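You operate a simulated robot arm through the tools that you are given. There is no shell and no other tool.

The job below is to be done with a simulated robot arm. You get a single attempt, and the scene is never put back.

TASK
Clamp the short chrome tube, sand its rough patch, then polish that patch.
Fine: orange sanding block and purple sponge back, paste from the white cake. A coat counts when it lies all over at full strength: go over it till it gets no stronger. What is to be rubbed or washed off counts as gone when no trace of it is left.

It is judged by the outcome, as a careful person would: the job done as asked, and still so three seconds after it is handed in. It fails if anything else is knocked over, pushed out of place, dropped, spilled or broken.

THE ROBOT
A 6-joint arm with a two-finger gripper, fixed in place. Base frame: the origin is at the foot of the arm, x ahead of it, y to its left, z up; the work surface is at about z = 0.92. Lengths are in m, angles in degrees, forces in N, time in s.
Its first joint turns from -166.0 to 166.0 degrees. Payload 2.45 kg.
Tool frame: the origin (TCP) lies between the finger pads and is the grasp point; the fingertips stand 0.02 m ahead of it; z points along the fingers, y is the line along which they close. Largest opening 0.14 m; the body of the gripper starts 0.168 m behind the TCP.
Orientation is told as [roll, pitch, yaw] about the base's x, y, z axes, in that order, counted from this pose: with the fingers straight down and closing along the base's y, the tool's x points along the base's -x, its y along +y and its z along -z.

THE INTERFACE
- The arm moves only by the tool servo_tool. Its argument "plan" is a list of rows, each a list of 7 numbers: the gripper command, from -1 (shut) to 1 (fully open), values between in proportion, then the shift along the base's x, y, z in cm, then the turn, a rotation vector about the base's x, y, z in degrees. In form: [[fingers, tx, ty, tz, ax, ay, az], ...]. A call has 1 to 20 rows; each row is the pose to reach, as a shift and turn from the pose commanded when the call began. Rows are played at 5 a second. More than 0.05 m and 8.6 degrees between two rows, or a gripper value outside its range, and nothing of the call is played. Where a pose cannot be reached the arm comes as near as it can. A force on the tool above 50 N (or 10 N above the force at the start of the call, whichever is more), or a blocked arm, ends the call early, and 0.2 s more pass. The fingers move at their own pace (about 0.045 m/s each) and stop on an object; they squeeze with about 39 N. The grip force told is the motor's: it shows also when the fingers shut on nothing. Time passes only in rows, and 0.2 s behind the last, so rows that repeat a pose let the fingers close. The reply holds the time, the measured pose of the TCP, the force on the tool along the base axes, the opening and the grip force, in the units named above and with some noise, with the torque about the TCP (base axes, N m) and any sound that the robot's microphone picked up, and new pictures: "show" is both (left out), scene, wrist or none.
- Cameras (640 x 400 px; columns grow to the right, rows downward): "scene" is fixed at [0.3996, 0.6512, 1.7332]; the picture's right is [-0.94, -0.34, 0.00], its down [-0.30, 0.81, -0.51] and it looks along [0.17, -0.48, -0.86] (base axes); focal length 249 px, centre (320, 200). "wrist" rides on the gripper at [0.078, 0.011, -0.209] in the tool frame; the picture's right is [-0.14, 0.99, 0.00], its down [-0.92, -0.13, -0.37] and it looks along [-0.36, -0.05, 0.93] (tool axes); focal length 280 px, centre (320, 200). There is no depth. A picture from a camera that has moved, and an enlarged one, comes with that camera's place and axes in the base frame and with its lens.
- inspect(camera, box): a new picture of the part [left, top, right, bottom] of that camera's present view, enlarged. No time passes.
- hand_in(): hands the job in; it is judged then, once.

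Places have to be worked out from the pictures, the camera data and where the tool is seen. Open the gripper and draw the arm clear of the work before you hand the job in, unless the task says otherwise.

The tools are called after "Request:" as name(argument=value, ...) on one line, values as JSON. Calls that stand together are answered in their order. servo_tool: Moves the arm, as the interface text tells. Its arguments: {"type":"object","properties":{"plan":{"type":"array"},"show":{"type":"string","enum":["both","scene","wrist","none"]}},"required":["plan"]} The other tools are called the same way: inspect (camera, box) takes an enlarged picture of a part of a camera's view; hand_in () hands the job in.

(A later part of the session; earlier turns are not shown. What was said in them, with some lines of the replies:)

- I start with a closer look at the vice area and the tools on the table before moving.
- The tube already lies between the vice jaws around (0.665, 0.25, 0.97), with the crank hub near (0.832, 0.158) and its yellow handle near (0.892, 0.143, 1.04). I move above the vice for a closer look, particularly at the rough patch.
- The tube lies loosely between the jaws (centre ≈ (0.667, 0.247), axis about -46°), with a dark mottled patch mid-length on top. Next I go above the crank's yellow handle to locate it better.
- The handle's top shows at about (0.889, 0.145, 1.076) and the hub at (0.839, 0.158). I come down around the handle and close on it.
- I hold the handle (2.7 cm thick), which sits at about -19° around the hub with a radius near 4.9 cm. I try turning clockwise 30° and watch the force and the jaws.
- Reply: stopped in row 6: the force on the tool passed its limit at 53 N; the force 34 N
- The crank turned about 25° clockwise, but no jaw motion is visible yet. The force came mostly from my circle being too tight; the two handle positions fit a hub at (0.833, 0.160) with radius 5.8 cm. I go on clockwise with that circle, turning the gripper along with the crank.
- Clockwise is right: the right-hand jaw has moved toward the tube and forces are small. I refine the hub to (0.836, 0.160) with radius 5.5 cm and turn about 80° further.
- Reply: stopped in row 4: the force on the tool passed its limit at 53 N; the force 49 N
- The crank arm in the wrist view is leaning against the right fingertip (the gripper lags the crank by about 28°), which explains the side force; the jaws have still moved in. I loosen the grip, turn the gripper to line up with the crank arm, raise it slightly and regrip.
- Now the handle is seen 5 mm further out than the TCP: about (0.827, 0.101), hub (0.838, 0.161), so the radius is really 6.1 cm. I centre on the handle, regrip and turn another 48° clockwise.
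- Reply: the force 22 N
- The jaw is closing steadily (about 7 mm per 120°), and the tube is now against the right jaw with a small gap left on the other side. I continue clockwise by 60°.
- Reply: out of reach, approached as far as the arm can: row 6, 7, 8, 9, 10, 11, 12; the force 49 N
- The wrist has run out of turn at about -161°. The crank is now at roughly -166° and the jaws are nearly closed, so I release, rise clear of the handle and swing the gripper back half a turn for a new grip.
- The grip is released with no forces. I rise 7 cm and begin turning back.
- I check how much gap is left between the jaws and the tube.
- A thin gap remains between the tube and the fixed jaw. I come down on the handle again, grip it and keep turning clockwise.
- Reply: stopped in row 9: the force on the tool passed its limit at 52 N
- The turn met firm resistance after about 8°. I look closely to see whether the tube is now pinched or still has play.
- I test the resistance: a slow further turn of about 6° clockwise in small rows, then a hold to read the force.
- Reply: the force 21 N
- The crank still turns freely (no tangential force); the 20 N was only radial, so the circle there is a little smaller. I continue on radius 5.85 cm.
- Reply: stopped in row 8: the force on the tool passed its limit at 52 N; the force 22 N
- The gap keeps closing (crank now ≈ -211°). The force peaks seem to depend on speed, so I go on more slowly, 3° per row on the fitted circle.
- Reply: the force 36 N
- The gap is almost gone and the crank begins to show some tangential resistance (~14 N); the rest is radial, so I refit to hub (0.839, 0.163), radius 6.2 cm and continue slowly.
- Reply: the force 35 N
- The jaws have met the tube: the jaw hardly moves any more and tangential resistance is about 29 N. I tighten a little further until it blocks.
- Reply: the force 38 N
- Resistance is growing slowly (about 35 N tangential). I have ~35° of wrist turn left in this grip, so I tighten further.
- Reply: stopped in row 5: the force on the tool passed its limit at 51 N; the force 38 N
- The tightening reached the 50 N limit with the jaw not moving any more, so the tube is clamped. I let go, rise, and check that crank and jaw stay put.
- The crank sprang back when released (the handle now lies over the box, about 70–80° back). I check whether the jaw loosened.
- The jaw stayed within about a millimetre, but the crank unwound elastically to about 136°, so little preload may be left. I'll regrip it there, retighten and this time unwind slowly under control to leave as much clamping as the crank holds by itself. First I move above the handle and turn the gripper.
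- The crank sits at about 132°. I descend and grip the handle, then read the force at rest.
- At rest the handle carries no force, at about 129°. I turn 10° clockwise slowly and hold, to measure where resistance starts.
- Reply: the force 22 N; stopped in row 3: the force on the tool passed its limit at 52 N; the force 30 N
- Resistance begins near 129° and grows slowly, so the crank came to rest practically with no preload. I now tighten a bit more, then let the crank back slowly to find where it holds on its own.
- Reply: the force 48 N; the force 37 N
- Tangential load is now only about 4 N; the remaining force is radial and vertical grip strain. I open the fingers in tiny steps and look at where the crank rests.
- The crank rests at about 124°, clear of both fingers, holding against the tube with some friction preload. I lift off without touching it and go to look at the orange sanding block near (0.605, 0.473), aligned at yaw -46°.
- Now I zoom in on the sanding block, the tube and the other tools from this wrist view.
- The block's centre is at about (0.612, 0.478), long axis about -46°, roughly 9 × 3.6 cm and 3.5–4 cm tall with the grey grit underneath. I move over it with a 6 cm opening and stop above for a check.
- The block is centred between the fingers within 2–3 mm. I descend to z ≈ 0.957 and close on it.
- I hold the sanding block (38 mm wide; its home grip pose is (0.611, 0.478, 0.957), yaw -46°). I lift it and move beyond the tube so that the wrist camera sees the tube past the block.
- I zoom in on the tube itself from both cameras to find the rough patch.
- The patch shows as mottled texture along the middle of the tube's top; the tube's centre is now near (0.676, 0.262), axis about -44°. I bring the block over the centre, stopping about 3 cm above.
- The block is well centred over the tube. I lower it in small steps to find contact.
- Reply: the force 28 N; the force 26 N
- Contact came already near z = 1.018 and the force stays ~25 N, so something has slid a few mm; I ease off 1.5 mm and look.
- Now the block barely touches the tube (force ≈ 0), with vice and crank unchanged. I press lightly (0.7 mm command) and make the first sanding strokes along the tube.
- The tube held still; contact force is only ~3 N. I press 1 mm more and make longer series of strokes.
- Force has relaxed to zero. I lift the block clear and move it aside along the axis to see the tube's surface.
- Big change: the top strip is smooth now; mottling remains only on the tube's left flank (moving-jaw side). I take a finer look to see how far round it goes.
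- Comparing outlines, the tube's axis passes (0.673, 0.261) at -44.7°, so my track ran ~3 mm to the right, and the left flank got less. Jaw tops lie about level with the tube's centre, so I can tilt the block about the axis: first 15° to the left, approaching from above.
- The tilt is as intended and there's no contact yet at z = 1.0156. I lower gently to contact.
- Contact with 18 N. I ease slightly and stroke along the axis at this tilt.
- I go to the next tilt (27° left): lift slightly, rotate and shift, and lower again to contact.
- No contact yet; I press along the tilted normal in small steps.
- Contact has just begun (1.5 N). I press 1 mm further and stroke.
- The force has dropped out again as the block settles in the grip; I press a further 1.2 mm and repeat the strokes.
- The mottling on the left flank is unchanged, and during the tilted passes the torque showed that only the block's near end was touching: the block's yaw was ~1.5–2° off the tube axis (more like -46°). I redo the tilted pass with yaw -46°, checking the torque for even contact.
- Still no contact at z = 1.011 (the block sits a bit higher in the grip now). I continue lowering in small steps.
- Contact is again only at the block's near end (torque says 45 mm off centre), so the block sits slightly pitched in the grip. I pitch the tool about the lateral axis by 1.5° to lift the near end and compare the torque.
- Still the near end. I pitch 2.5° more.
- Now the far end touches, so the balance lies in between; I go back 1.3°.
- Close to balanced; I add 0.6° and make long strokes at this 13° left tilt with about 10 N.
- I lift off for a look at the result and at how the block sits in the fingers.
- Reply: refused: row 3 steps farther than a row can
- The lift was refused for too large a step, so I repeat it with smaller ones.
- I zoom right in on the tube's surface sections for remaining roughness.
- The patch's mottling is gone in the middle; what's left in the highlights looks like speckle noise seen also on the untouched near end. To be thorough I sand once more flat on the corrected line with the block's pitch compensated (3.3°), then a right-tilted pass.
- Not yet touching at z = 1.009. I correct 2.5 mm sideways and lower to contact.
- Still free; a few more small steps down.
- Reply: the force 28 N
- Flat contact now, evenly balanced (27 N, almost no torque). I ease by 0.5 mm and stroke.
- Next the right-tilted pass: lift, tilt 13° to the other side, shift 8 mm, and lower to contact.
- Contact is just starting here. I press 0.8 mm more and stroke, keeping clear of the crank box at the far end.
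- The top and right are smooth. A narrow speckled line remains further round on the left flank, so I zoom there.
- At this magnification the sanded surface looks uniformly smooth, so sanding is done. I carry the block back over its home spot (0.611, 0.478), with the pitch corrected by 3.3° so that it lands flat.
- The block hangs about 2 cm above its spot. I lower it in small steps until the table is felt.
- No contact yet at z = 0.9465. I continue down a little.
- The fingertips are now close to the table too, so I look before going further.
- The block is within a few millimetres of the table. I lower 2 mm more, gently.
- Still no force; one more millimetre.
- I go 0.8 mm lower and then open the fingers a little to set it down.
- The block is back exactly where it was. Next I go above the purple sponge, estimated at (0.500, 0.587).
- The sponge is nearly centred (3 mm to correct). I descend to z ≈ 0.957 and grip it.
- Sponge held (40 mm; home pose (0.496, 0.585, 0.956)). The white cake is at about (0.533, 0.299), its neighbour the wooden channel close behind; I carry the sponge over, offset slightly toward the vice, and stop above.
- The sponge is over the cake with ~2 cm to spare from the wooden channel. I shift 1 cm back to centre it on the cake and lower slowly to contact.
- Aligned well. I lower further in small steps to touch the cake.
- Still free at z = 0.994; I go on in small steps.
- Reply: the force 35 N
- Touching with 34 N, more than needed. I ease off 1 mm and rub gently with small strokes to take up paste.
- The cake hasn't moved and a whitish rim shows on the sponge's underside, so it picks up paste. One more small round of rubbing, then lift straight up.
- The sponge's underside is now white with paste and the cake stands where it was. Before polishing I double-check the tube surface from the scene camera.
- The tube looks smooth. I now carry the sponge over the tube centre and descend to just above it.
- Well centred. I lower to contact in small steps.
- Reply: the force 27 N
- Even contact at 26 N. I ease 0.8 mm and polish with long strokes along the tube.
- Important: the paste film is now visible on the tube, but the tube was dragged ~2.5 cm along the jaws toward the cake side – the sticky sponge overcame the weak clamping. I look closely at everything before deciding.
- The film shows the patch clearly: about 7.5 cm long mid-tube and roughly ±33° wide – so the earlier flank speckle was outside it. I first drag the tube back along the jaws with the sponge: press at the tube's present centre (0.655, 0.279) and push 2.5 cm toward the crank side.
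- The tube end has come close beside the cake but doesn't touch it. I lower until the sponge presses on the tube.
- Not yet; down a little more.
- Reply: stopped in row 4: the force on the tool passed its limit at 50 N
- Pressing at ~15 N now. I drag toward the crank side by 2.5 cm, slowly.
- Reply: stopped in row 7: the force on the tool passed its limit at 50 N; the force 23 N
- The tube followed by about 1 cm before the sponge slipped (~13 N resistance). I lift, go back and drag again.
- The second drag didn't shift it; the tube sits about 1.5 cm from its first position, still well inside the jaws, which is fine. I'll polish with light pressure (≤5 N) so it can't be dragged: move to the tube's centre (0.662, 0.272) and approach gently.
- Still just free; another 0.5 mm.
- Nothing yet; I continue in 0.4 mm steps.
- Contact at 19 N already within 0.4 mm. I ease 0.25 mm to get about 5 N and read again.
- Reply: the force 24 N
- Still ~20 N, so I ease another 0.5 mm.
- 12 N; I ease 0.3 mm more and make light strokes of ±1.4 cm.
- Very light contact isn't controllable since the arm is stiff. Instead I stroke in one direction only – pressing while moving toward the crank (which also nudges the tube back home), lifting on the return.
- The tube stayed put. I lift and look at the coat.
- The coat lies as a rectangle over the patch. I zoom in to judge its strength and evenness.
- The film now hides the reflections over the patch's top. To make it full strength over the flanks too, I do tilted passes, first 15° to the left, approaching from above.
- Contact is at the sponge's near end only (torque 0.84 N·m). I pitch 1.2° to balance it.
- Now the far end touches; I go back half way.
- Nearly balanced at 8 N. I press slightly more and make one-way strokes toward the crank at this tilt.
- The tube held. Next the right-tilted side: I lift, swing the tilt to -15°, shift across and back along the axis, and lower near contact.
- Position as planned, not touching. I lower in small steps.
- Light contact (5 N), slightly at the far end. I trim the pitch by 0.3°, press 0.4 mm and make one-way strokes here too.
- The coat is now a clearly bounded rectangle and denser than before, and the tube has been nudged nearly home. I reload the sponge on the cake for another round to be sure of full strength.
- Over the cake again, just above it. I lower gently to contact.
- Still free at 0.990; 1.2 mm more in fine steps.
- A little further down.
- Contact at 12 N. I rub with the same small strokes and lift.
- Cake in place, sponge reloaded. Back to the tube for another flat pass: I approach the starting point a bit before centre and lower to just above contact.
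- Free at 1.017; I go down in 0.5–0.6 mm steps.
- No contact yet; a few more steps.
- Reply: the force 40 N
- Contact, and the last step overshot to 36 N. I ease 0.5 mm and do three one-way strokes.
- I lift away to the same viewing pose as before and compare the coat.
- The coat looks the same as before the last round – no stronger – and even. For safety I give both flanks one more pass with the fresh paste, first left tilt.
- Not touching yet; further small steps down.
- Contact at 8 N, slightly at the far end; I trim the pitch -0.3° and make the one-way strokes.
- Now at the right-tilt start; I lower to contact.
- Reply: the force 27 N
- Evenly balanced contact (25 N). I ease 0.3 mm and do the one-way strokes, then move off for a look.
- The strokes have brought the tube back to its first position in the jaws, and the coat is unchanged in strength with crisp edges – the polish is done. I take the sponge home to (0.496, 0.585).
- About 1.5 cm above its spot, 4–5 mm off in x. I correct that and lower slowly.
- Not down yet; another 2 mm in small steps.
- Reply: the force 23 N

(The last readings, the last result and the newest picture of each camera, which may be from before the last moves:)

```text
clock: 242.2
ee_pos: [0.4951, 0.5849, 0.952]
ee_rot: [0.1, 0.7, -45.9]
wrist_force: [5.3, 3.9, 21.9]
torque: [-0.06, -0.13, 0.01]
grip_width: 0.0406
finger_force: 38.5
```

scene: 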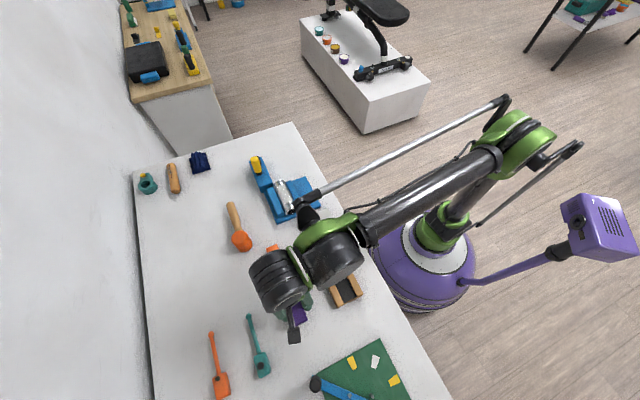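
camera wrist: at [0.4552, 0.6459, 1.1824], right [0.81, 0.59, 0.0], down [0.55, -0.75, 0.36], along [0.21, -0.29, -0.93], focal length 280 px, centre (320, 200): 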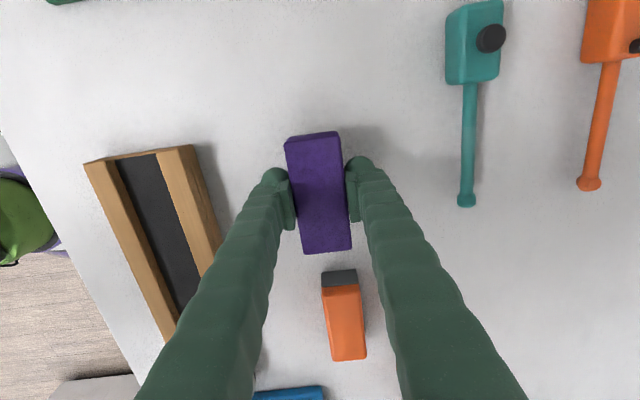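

The sponge is on the table. I open and rise straight up.

Request:
servo_tool(plan=[[-1, 0, 0, 0.08, 0, 0, 0], [-0.38, 0, 0, 0.08, 0, 0, 0], [-0.3, 0, 0, 0.08, 0, 0, 0], [-0.1, 0, 0, 0.08, 0, 0, 0], [0, 0, 0, 0.08, 0, 0, 0], [0, 0, 0, 3, 0, 0, 0], [0, 0, 0, 7, 0, 0, 0], [0, 0, 0, 11.5, 0, 0, 0], [0, 0, 0, 15, 0, 0, 0], [0, 0, 0, 15, 0, 0, 0]])

Request:
inspect(camera="wrist", box=[220, 60, 420, 260])

```text
clock: 244.4
ee_pos: [0.4961, 0.5862, 1.0985]
ee_rot: [-0.1, 0.7, -45.7]
wrist_force: [0.1, 0.5, 0.2]
torque: [0.03, -0.02, -0.02]
grip_width: 0.0701
finger_force: 0.1
camera wrist: at [0.4515, 0.6469, 1.3076], right [0.81, 0.59, 0.0], down [0.55, -0.75, 0.36], along [0.21, -0.29, -0.93], focal length 280 px, centre (320, 200)
```

scene: 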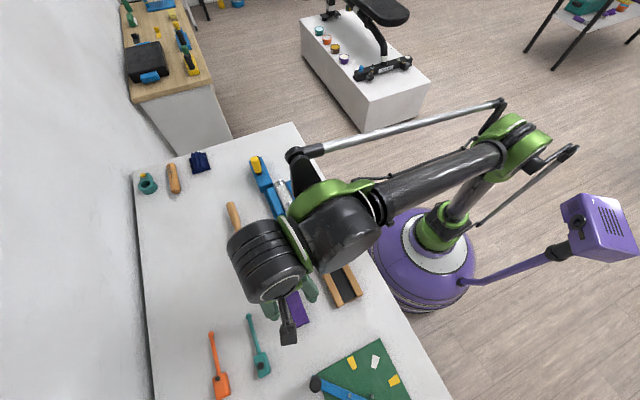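
wrist: 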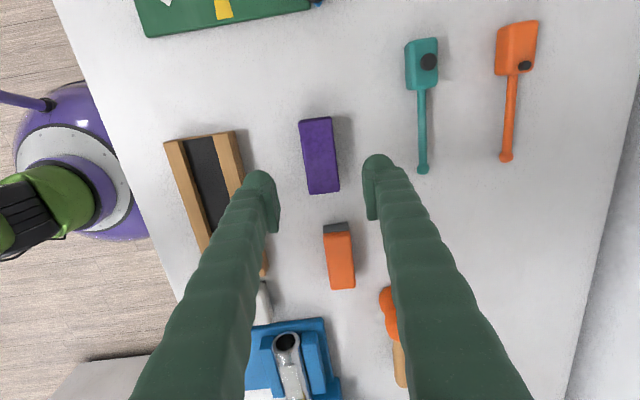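

```text
2.00 times, centred on (320, 160) of wrist
camera zoom: at [0.4515, 0.6469, 1.3076], right [0.81, 0.59, 0.0], down [0.55, -0.75, 0.36], along [0.21, -0.29, -0.93], focal length 561 px, centre (320, 280)
```

zoom: 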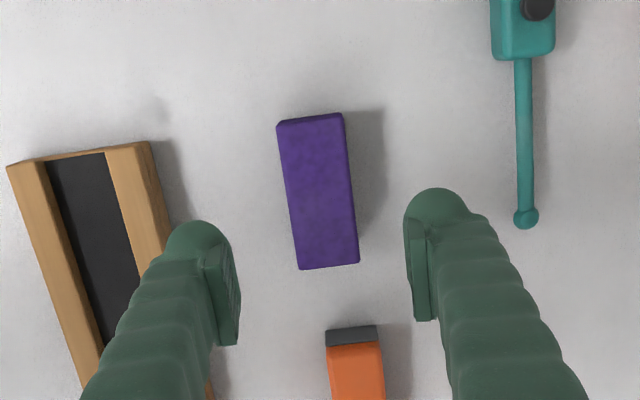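

The sponge is back. Since the clamp turned out weak, I return to the crank to retighten it: moving above the handle (≈ (0.805, 0.213)).

Request:
servo_tool(plan=[[0, 0, -0.5, 4, 0, 0, 0], [0, 0.5, -1.5, 8, 0, 0, 0], [0, 3.5, -5.1, 8, 0, 0, -1], [0, 6.5, -8.7, 8, 0, 0, -2], [0, 9.5, -12.3, 8, 0, 0, -3], [0, 12.5, -15.9, 8, 0, 0, -4], [0, 15.5, -19.5, 8, 0, 0, -5], [0, 18.5, -23.1, 8, 0, 0, -6], [0, 21.5, -26.7, 8, 0, 0, -7], [0, 24.5, -30.3, 8, 0, 0, -8], [0, 27.7, -33.9, 8, 0, 0, -8], [0, 30.9, -37.3, 8, 0, 0, -8], [0, 30.9, -37.3, 8, 0, 0, -8]])

Request:
inspect(camera="wrist", box=[220, 0, 420, 260])

Request:
inspect(camera="scene", box=[235, 140, 335, 235])

```text
clock: 247.2
ee_pos: [0.8063, 0.2126, 1.184]
ee_rot: [-0.1, 0.6, -53.8]
wrist_force: [0.3, -0.3, -0.1]
torque: [0.02, -0.01, -0.02]
grip_width: 0.0697
finger_force: 0.1
camera wrist: at [0.7717, 0.2798, 1.3939], right [0.88, 0.47, 0.0], down [0.44, -0.82, 0.36], along [0.17, -0.32, -0.93], focal length 280 px, centre (320, 200)
```

scene: 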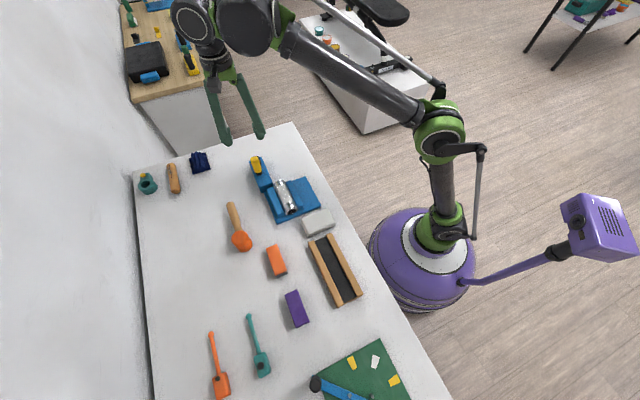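
wrist: 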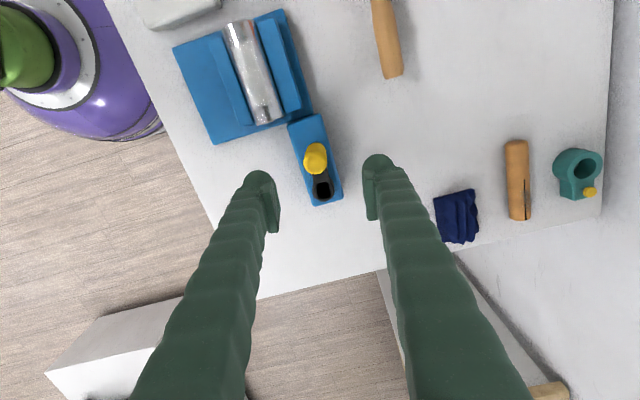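

```text
1.54 times, centred on (320, 130) of wrist
camera zoom: at [0.7717, 0.2798, 1.3939], right [0.88, 0.47, 0.0], down [0.44, -0.82, 0.36], along [0.17, -0.32, -0.93], focal length 431 px, centre (320, 308)
```

zoom: 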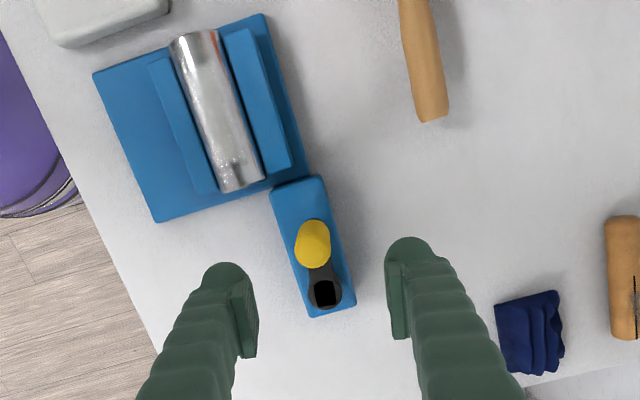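

```text
4.21 times, centred on (285, 188) of scene
camera zoom: at [0.3996, 0.6512, 1.7332], right [-0.94, -0.34, 0.0], down [-0.3, 0.81, -0.51], along [0.17, -0.48, -0.86], focal length 1047 px, centre (467, 253)
```

zoom: 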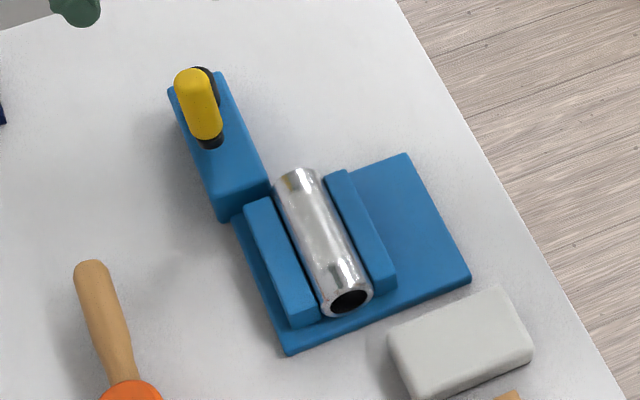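

Everything else stands in place; the crank is at about 125°. I descend and grip the handle.

Request:
servo_tool(plan=[[0, -0.4, 0, -4, 0, 0, 0], [0, -0.4, 0, -8, 0, 0, 0], [0, -0.4, 0, -12.2, 0, 0, 0], [0, -0.4, 0, -12.2, 0, 0, 0], [-0.45, -0.4, 0, -12.2, 0, 0, 0], [-1, -0.4, 0, -12.2, 0, 0, 0], [-1, -0.4, 0, -12.2, 0, 0, 0], [-1, -0.4, 0, -12.2, 0, 0, 0], [-1, -0.4, 0, -12.2, 0, 0, 0]])

```text
clock: 249.2
ee_pos: [0.8007, 0.2124, 1.0595]
ee_rot: [-0.2, 0.6, -53.8]
wrist_force: [-2.0, -0.1, -5.6]
torque: [-0.01, 0.01, 0.0]
grip_width: 0.0273
finger_force: 45.3
camera wrist: at [0.7653, 0.2791, 1.2701], right [0.88, 0.47, 0.0], down [0.44, -0.82, 0.36], along [0.17, -0.32, -0.93], focal length 280 px, centre (320, 200)
```

scene: 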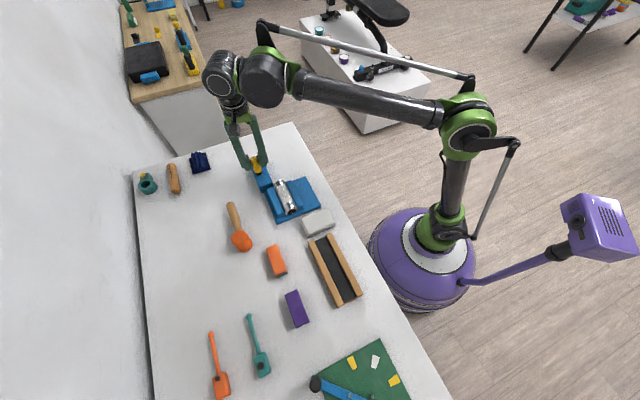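
wrist: 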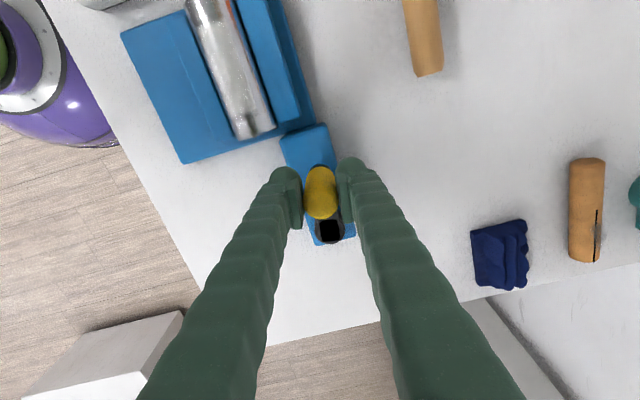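

Gripped, no load. I turn clockwise slowly by 35°, watching the force.

Request:
servo_tool(plan=[[-1, 0.22, 0.16, 0, 0, 0, -2.5], [-1, 0.45, 0.31, 0, 0, 0, -5], [-1, 0.68, 0.45, 0, 0, 0, -7.5], [-1, 0.92, 0.57, 0, 0, 0, -10], [-1, 1.17, 0.69, 0, 0, 0, -12.5], [-1, 1.42, 0.79, 0, 0, 0, -15], [-1, 1.67, 0.88, 0, 0, 0, -17.5], [-1, 1.93, 0.96, 0, 0, 0, -20], [-1, 2.19, 1.04, 0, 0, 0, -22.5], [-1, 2.45, 1.1, 0, 0, 0, -25], [-1, 2.72, 1.15, 0, 0, 0, -27.5], [-1, 2.99, 1.18, 0, 0, 0, -30], [-1, 3.26, 1.2, 0, 0, 0, -32.5], [-1, 3.53, 1.22, 0, 0, 0, -35], [-1, 3.53, 1.22, 0, 0, 0, -35]], show="none")

```text
clock: 252.4
ee_pos: [0.8348, 0.2251, 1.0606]
ee_rot: [0.0, 0.7, -88.8]
wrist_force: [-16.2, 1.7, 16.0]
torque: [-0.05, 0.21, -0.08]
grip_width: 0.027
finger_force: 44.7
```

16 N of tangential resistance at 93°. I tighten another 35°.

Request:
servo_tool(plan=[[-1, 0.19, 0.03, 0, 0, 0, -2], [-1, 0.38, 0.05, 0, 0, 0, -4], [-1, 0.65, 0.03, 0, 0, 0, -6.5], [-1, 0.92, 0, 0, 0, 0, -9], [-1, 1.19, -0.04, 0, 0, 0, -11.5], [-1, 1.46, -0.09, 0, 0, 0, -14], [-1, 1.73, -0.15, 0, 0, 0, -16.5], [-1, 1.99, -0.22, 0, 0, 0, -19], [-1, 2.25, -0.31, 0, 0, 0, -21.5], [-1, 2.5, -0.4, 0, 0, 0, -24], [-1, 2.75, -0.51, 0, 0, 0, -26.5], [-1, 3.0, -0.63, 0, 0, 0, -29], [-1, 3.24, -0.76, 0, 0, 0, -31.5], [-1, 3.47, -0.9, 0, 0, 0, -34], [-1, 3.47, -0.9, 0, 0, 0, -34]], show="none")

Request:
inspect(camera="scene", box=[255, 165, 325, 225])

```text
clock: 255.2
ee_pos: [0.8643, 0.2198, 1.0605]
ee_rot: [-0.1, 0.8, -119.4]
wrist_force: [-21.5, 15.8, 7.9]
torque: [0.22, 0.59, -0.13]
grip_width: 0.027
finger_force: 44.8
stopped in row 13: the force on the tool passed its limit at 51 N (the readings are from after the stop); the commanded pose is now the measured one
```

```text
6.67 times, centred on (290, 195) of scene
camera zoom: at [0.3996, 0.6512, 1.7332], right [-0.94, -0.34, 0.0], down [-0.3, 0.81, -0.51], along [0.17, -0.48, -0.86], focal length 1658 px, centre (520, 233)
```

zoom: 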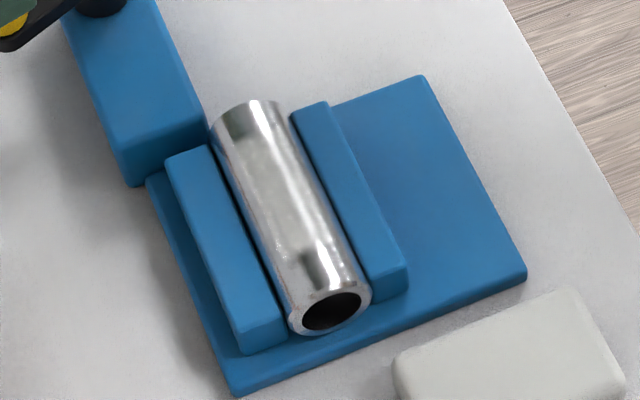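

Tight now: 26 N tangential at 65°, jaw not moving. This time I unwind gradually under control and read the force on the way.

Request:
servo_tool(plan=[[-1, -0.24, 0.07, 0, 0, 0, 2.5], [-1, -0.47, 0.14, 0, 0, 0, 5], [-1, -0.74, 0.22, 0, 0, 0, 7.5], [-1, -1.0, 0.3, 0, 0, 0, 10], [-1, -1.27, 0.37, 0, 0, 0, 12.5], [-1, -1.54, 0.42, 0, 0, 0, 15], [-1, -1.81, 0.46, 0, 0, 0, 17.5], [-1, -2.08, 0.49, 0, 0, 0, 20], [-1, -2.08, 0.49, 0, 0, 0, 20], [-1, -2.08, 0.49, 0, 0, 0, 20]], show="none")

```text
clock: 257.4
ee_pos: [0.8434, 0.2252, 1.0598]
ee_rot: [0.1, 0.7, -99.6]
wrist_force: [-17.8, 32.1, 30.7]
torque: [0.26, 0.24, -0.06]
grip_width: 0.027
finger_force: 45.3
```

Still ~19 N pulling back at 85°. I unwind another 25°.

Request:
servo_tool(plan=[[-1, -0.27, 0.1, 0, 0, 0, 2.5], [-1, -0.55, 0.18, 0, 0, 0, 5], [-1, -0.82, 0.18, 0, 0, 0, 7.5], [-1, -1.1, 0.16, 0, 0, 0, 10], [-1, -1.37, 0.12, 0, 0, 0, 12.5], [-1, -1.64, 0.07, 0, 0, 0, 15], [-1, -1.91, 0.0, 0, 0, 0, 17.5], [-1, -2.17, -0.08, 0, 0, 0, 20], [-1, -2.17, -0.08, 0, 0, 0, 20], [-1, -2.17, -0.08, 0, 0, 0, 20]], show="none")

```text
clock: 259.6
ee_pos: [0.8227, 0.2226, 1.0605]
ee_rot: [0.0, 0.7, -79.6]
wrist_force: [-13.6, 10.9, 31.0]
torque: [-0.03, 0.13, -0.02]
grip_width: 0.0267
finger_force: 44.8
```

10 N at 104°. Another 12° back.

Request:
servo_tool(plan=[[-1, -0.3, -0.09, 0, 0, 0, 3], [-1, -0.6, -0.19, 0, 0, 0, 6], [-1, -0.86, -0.29, 0, 0, 0, 8.5], [-1, -1.11, -0.4, 0, 0, 0, 11], [-1, -1.11, -0.4, 0, 0, 0, 11], [-1, -1.11, -0.4, 0, 0, 0, 11]], show="none")

```text
clock: 260.3
ee_pos: [0.8147, 0.2193, 1.0598]
ee_rot: [-0.1, 0.8, -72.9]
wrist_force: [-11.5, 3.4, 19.0]
torque: [0.06, 0.3, -0.06]
grip_width: 0.0266
finger_force: 44.4
stopped in row 3: the force on the tool passed its limit at 51 N (the readings are from after the stop); the commanded pose is now the measured one
```

About 9 N left at 112°. I unwind 8° more, slowly.

Request:
servo_tool(plan=[[-1, -0.13, -0.06, 0.03, 0, 0, 1.3], [-1, -0.26, -0.12, 0.06, 0, 0, 2.6], [-1, -0.39, -0.18, 0.08, 0, 0, 4], [-1, -0.52, -0.25, 0.08, 0, 0, 5.3], [-1, -0.65, -0.31, 0.08, 0, 0, 6.6], [-1, -0.78, -0.38, 0.08, 0, 0, 8], [-1, -0.78, -0.38, 0.08, 0, 0, 8], [-1, -0.78, -0.38, 0.08, 0, 0, 8]], show="none")

```text
clock: 262.1
ee_pos: [0.8083, 0.2177, 1.0591]
ee_rot: [-0.1, 0.7, -64.8]
wrist_force: [-8.6, 6.1, 17.4]
torque: [0.03, 0.05, -0.02]
grip_width: 0.0267
finger_force: 44.8
```

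Under 5 N at 118°. Now I open the fingers in tiny steps to let the crank settle.

Request:
servo_tool(plan=[[-0.6, 0, 0, 0, 0, 0, 0], [-0.59, 0, 0, 0, 0, 0, 0], [-0.58, 0, 0, 0, 0, 0, 0], [-0.57, 0, 0, 0, 0, 0, 0], [-0.56, 0, 0, 0, 0, 0, 0], [-0.54, 0, 0, 0, 0, 0, 0], [-0.52, 0, 0, 0, 0, 0, 0], [-0.49, 0, 0, 0, 0, 0, 0], [-0.46, 0, 0, 0, 0, 0, 0], [-0.42, 0, 0, 0, 0, 0, 0], [-0.38, 0, 0, 0, 0, 0, 0], [-0.34, 0, 0, 0, 0, 0, 0], [-0.3, 0, 0, 0, 0, 0, 0]])

Request:
inspect(camera="wrist", box=[220, 100, 420, 260])

Request:
inspect(camera="scene", box=[270, 175, 310, 220])

```text
clock: 264.9
ee_pos: [0.8102, 0.2168, 1.0582]
ee_rot: [0.0, 0.6, -64.9]
wrist_force: [-0.1, -0.3, 0.5]
torque: [0.01, -0.03, -0.01]
grip_width: 0.0493
finger_force: 0.1
camera wrist: at [0.7882, 0.2888, 1.2684], right [0.95, 0.3, 0.0], down [0.28, -0.89, 0.36], along [0.1, -0.34, -0.93], focal length 280 px, centre (320, 200)
```

scene: 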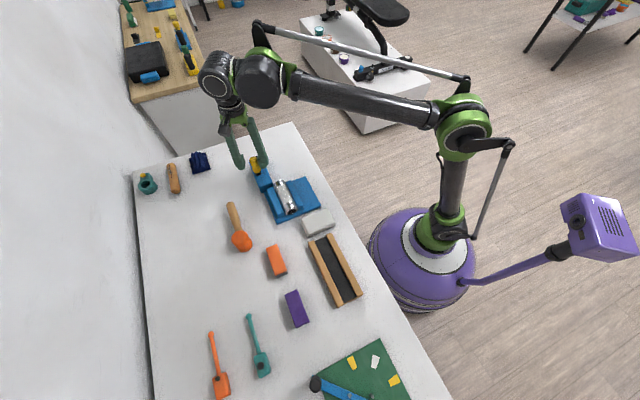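
wrist: 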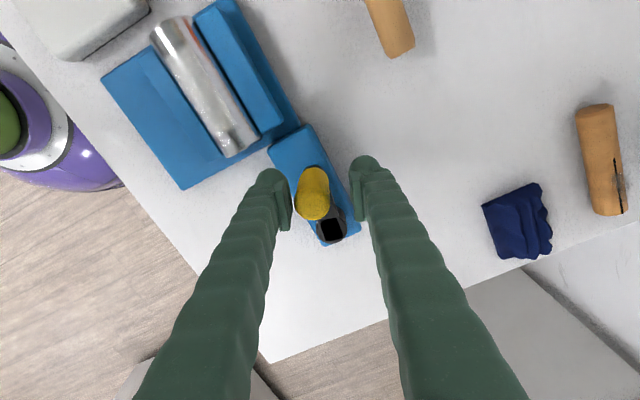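

```text
2.50 times, centred on (320, 180) of wrist
camera zoom: at [0.7882, 0.2888, 1.2684], right [0.95, 0.3, 0.0], down [0.28, -0.89, 0.36], along [0.1, -0.34, -0.93], focal length 701 px, centre (320, 250)
```

zoom: 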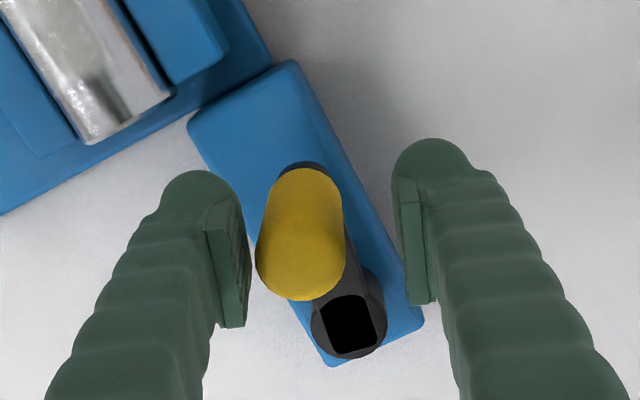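

```text
8.89 times, centred on (290, 198) of scene
camera zoom: at [0.3996, 0.6512, 1.7332], right [-0.94, -0.34, 0.0], down [-0.3, 0.81, -0.51], along [0.17, -0.48, -0.86], focal length 2211 px, centre (587, 222)
```

zoom: 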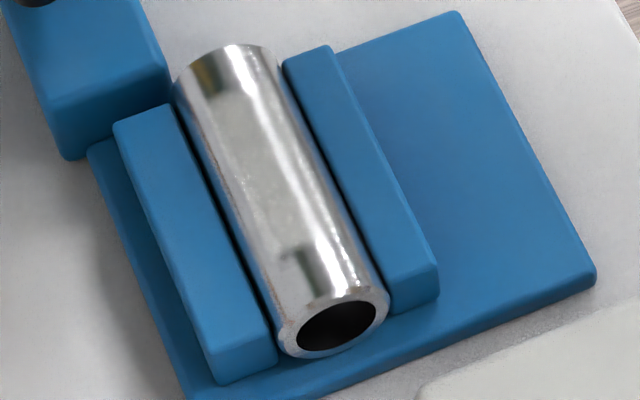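

The crank rests at ~124° by itself with the jaw against the tube. I open, lift clear and take a close look at the patch with the empty gripper above the tube.

Request:
servo_tool(plan=[[0, 0, 0, 0, 0, 0, 0], [0, 0, 0, 0, 0, 0, 0], [0, 0, 0, 4.5, 0, 0, 0], [0, 0, 0, 9, 0, 0, 0], [0, 0, 0, 12.5, 0, 0, 0], [0.5, -3.5, 1.6, 12.5, 0, 0, 3], [0.8, -7.2, 3.3, 12.5, 0, 0, 7], [0.8, -11, 5, 12.5, 0, 0, 11], [0.8, -14, 6.5, 11, 0, 0, 15], [0.8, -16, 7.5, 8, 0, 0, 19], [0.8, -16, 7.5, 5, 0, 0, 19], [0.8, -16, 7.5, 3, 0, 0, 19], [0.8, -16, 7.5, 3, 0, 0, 19]])

Request:
inspect(camera="wrist", box=[260, 100, 380, 260])

```text
clock: 267.7
ee_pos: [0.6481, 0.2892, 1.0899]
ee_rot: [-0.1, 0.7, -45.8]
wrist_force: [0.7, -0.6, -0.2]
torque: [0.0, 0.03, 0.0]
grip_width: 0.1259
finger_force: 0.0
camera wrist: at [0.6036, 0.3497, 1.2998], right [0.81, 0.59, 0.0], down [0.55, -0.75, 0.36], along [0.21, -0.29, -0.93], focal length 280 px, centre (320, 200)
```

scene: 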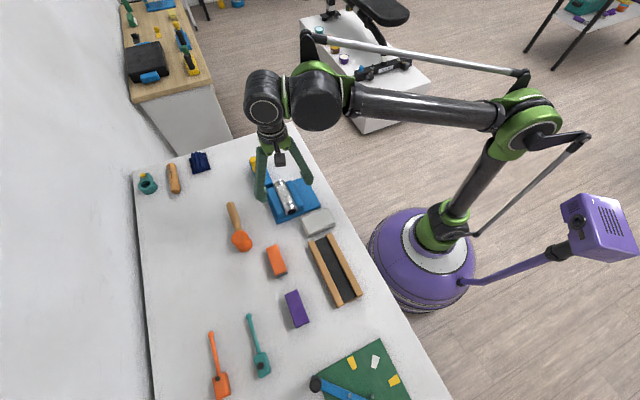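
wrist: 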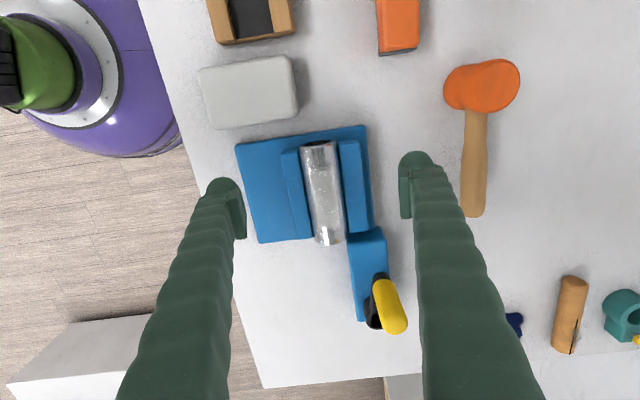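

```text
2.50 times, centred on (320, 180) of wrist
camera zoom: at [0.6036, 0.3497, 1.2998], right [0.81, 0.59, 0.0], down [0.55, -0.75, 0.36], along [0.21, -0.29, -0.93], focal length 701 px, centre (320, 250)
```

zoom: 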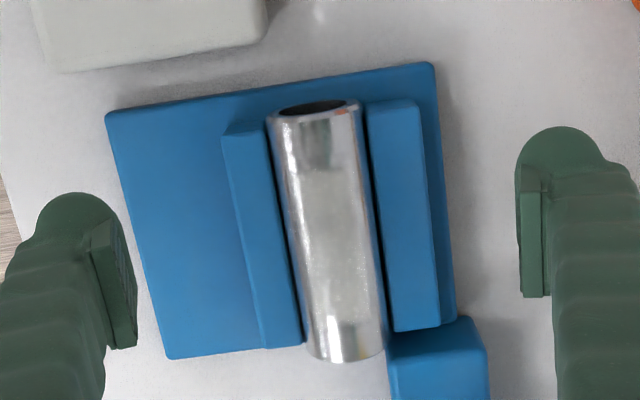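

Request:
inspect(camera="wrist", box=[295, 135, 350, 195])

Request:
inspect(camera="wrist", box=[300, 190, 355, 250])

Request:
inspect(camera="wrist", box=[302, 160, 344, 195])

```text
6.67 times, centred on (322, 165) of wrist
camera zoom: at [0.6036, 0.3497, 1.2998], right [0.81, 0.59, 0.0], down [0.55, -0.75, 0.36], along [0.21, -0.29, -0.93], focal length 1869 px, centre (303, 433)
```

zoom: 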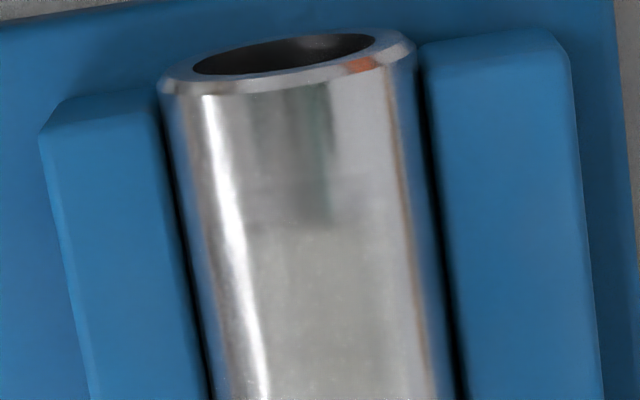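

```text
6.67 times, centred on (328, 220) of wrist
camera zoom: at [0.6036, 0.3497, 1.2998], right [0.81, 0.59, 0.0], down [0.55, -0.75, 0.36], along [0.21, -0.29, -0.93], focal length 1869 px, centre (270, 67)
```

zoom: 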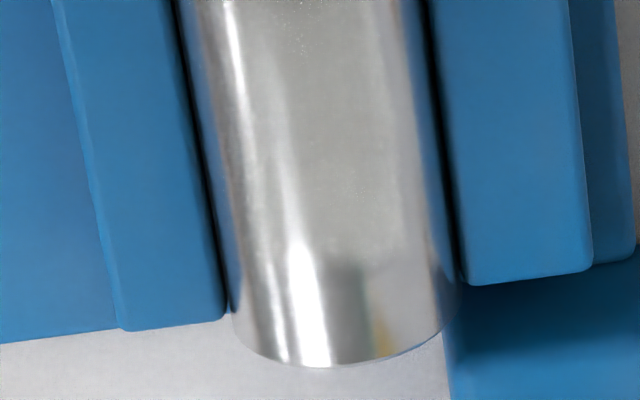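

```text
11.43 times, centred on (323, 178) of wrist
camera zoom: at [0.6036, 0.3497, 1.2998], right [0.81, 0.59, 0.0], down [0.55, -0.75, 0.36], along [0.21, -0.29, -0.93], focal length 3204 px, centre (286, 457)
```

zoom: 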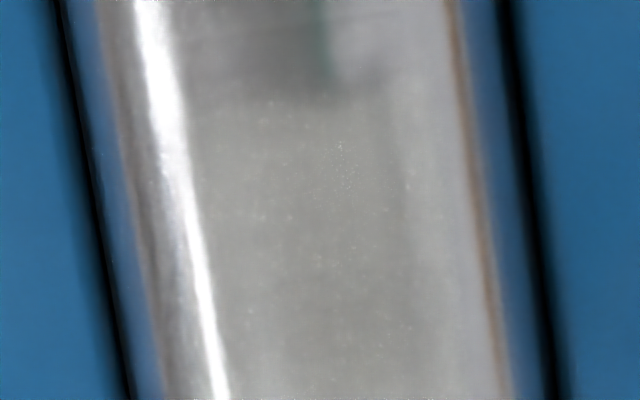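

The coat is even across the whole patch, from edge to edge, with sharp ends, and didn't strengthen in the last round. I open fully and draw the arm back up to its starting pose.

Request:
servo_tool(plan=[[1, 0, 0, 4, 0, 0, 0], [1, 0, 0, 8, 0, 0, 0], [1, 0, -1.5, 12, 0, 0, 6], [1, -0.5, -5, 14, 0, 0, 12], [1, -1, -8.5, 16, 0, 0, 18], [1, -1.5, -12, 18, 0, 0, 24], [1, -2, -15.5, 19.5, 0, 0, 30], [1, -2.5, -18.5, 20.5, 0, 0, 38], [1, -2.7, -20, 21, 0, 0, 45], [1, -2.7, -20, 21, 0, 0, 45]])

Request:
inspect(camera="scene", box=[225, 130, 345, 250])

Request:
inspect(camera="scene", box=[200, 220, 440, 400])

```text
clock: 269.9
ee_pos: [0.6222, 0.0912, 1.2975]
ee_rot: [-0.1, 0.7, -0.8]
wrist_force: [0.3, -0.4, 0.3]
torque: [-0.02, -0.01, 0.0]
grip_width: 0.14
finger_force: 0.0
camera wrist: at [0.5471, 0.1028, 1.5072], right [0.15, 0.99, 0.0], down [0.92, -0.14, 0.36], along [0.35, -0.06, -0.93], focal length 280 px, centre (320, 200)
```

scene: 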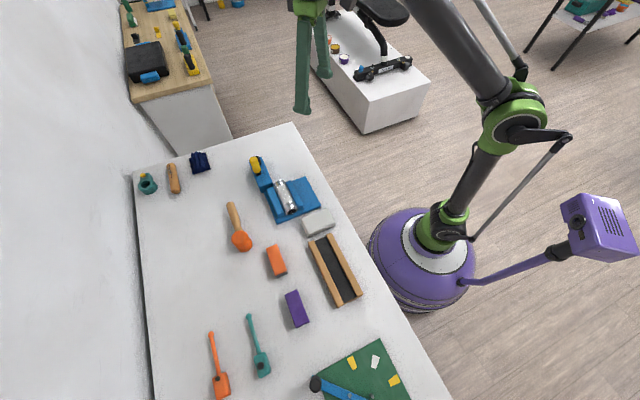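
wrist: 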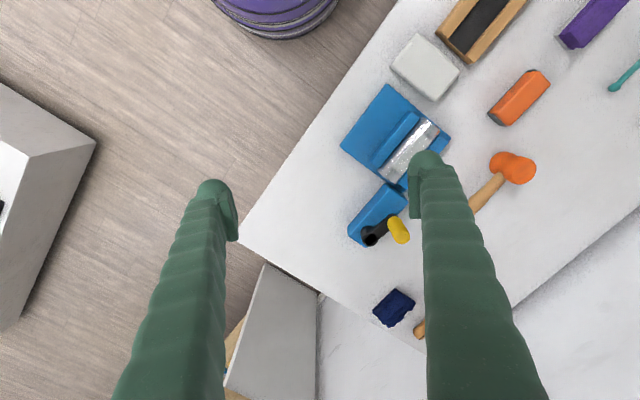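

```text
3.33 times, centred on (285, 190) of scene
camera zoom: at [0.3996, 0.6512, 1.7332], right [-0.94, -0.34, 0.0], down [-0.3, 0.81, -0.51], along [0.17, -0.48, -0.86], focal length 829 px, centre (437, 233)
```

zoom: 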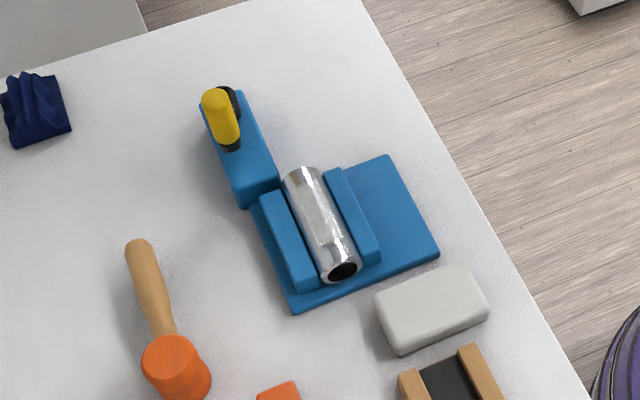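

```text
2.22 times, centred on (320, 310) of scene
camera zoom: at [0.3996, 0.6512, 1.7332], right [-0.94, -0.34, 0.0], down [-0.3, 0.81, -0.51], along [0.17, -0.48, -0.86], focal length 553 px, centre (320, -44)
```

zoom: 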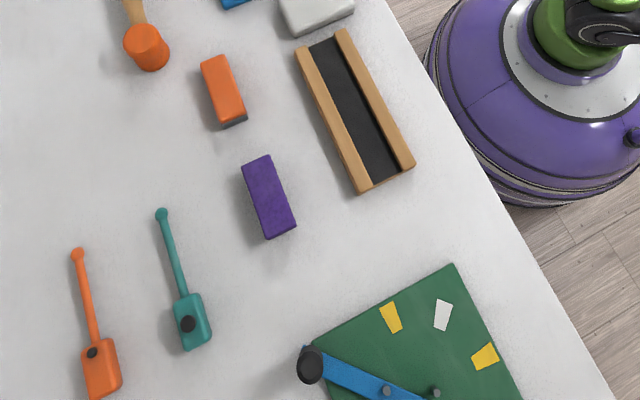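

The final views show all items in place: sanding block and sponge are back (the sponge within about 4 mm), and cake, mallet and the rest are undisturbed. The tube sits between the jaws with its coated patch, and the arm is clear with the gripper open. I hand in.

Request:
hand_in()

```text
The job is handed in.
```

I clamped, sanded and polished the short chrome tube and handed the job in. The clamp is weaker than I'd like.

- **Clamping:** The jaws are closed on the tube. The crank springs back whenever it is released, so the tube is held by only a small force. During polishing the sponge dragged the tube about 2.5 cm along the jaws. Later strokes brought it back to its first place. I retightened the vice afterwards, but the crank settled at the same spot as before, so the hold is probably no stronger.
- **Sanding:** No roughness is left that I can see on the patch. Some faint speckle remains in the highlights on one side of the tube. I took it to be camera noise, because it lies outside the patch.
- **Polishing:** The paste from the white cake lies evenly over the whole patch, about 7.5 cm long. A last round of strokes with fresh paste made it look no stronger.
- **Tools:** The orange sanding block is back in its place. The purple sponge is back within about 4 mm of its spot. Its underside still carries paste and rests on the table.

Nothing was knocked over, spilled or broken, and the cake and the other tools stand where they were. The gripper is open and the arm is clear of the work.
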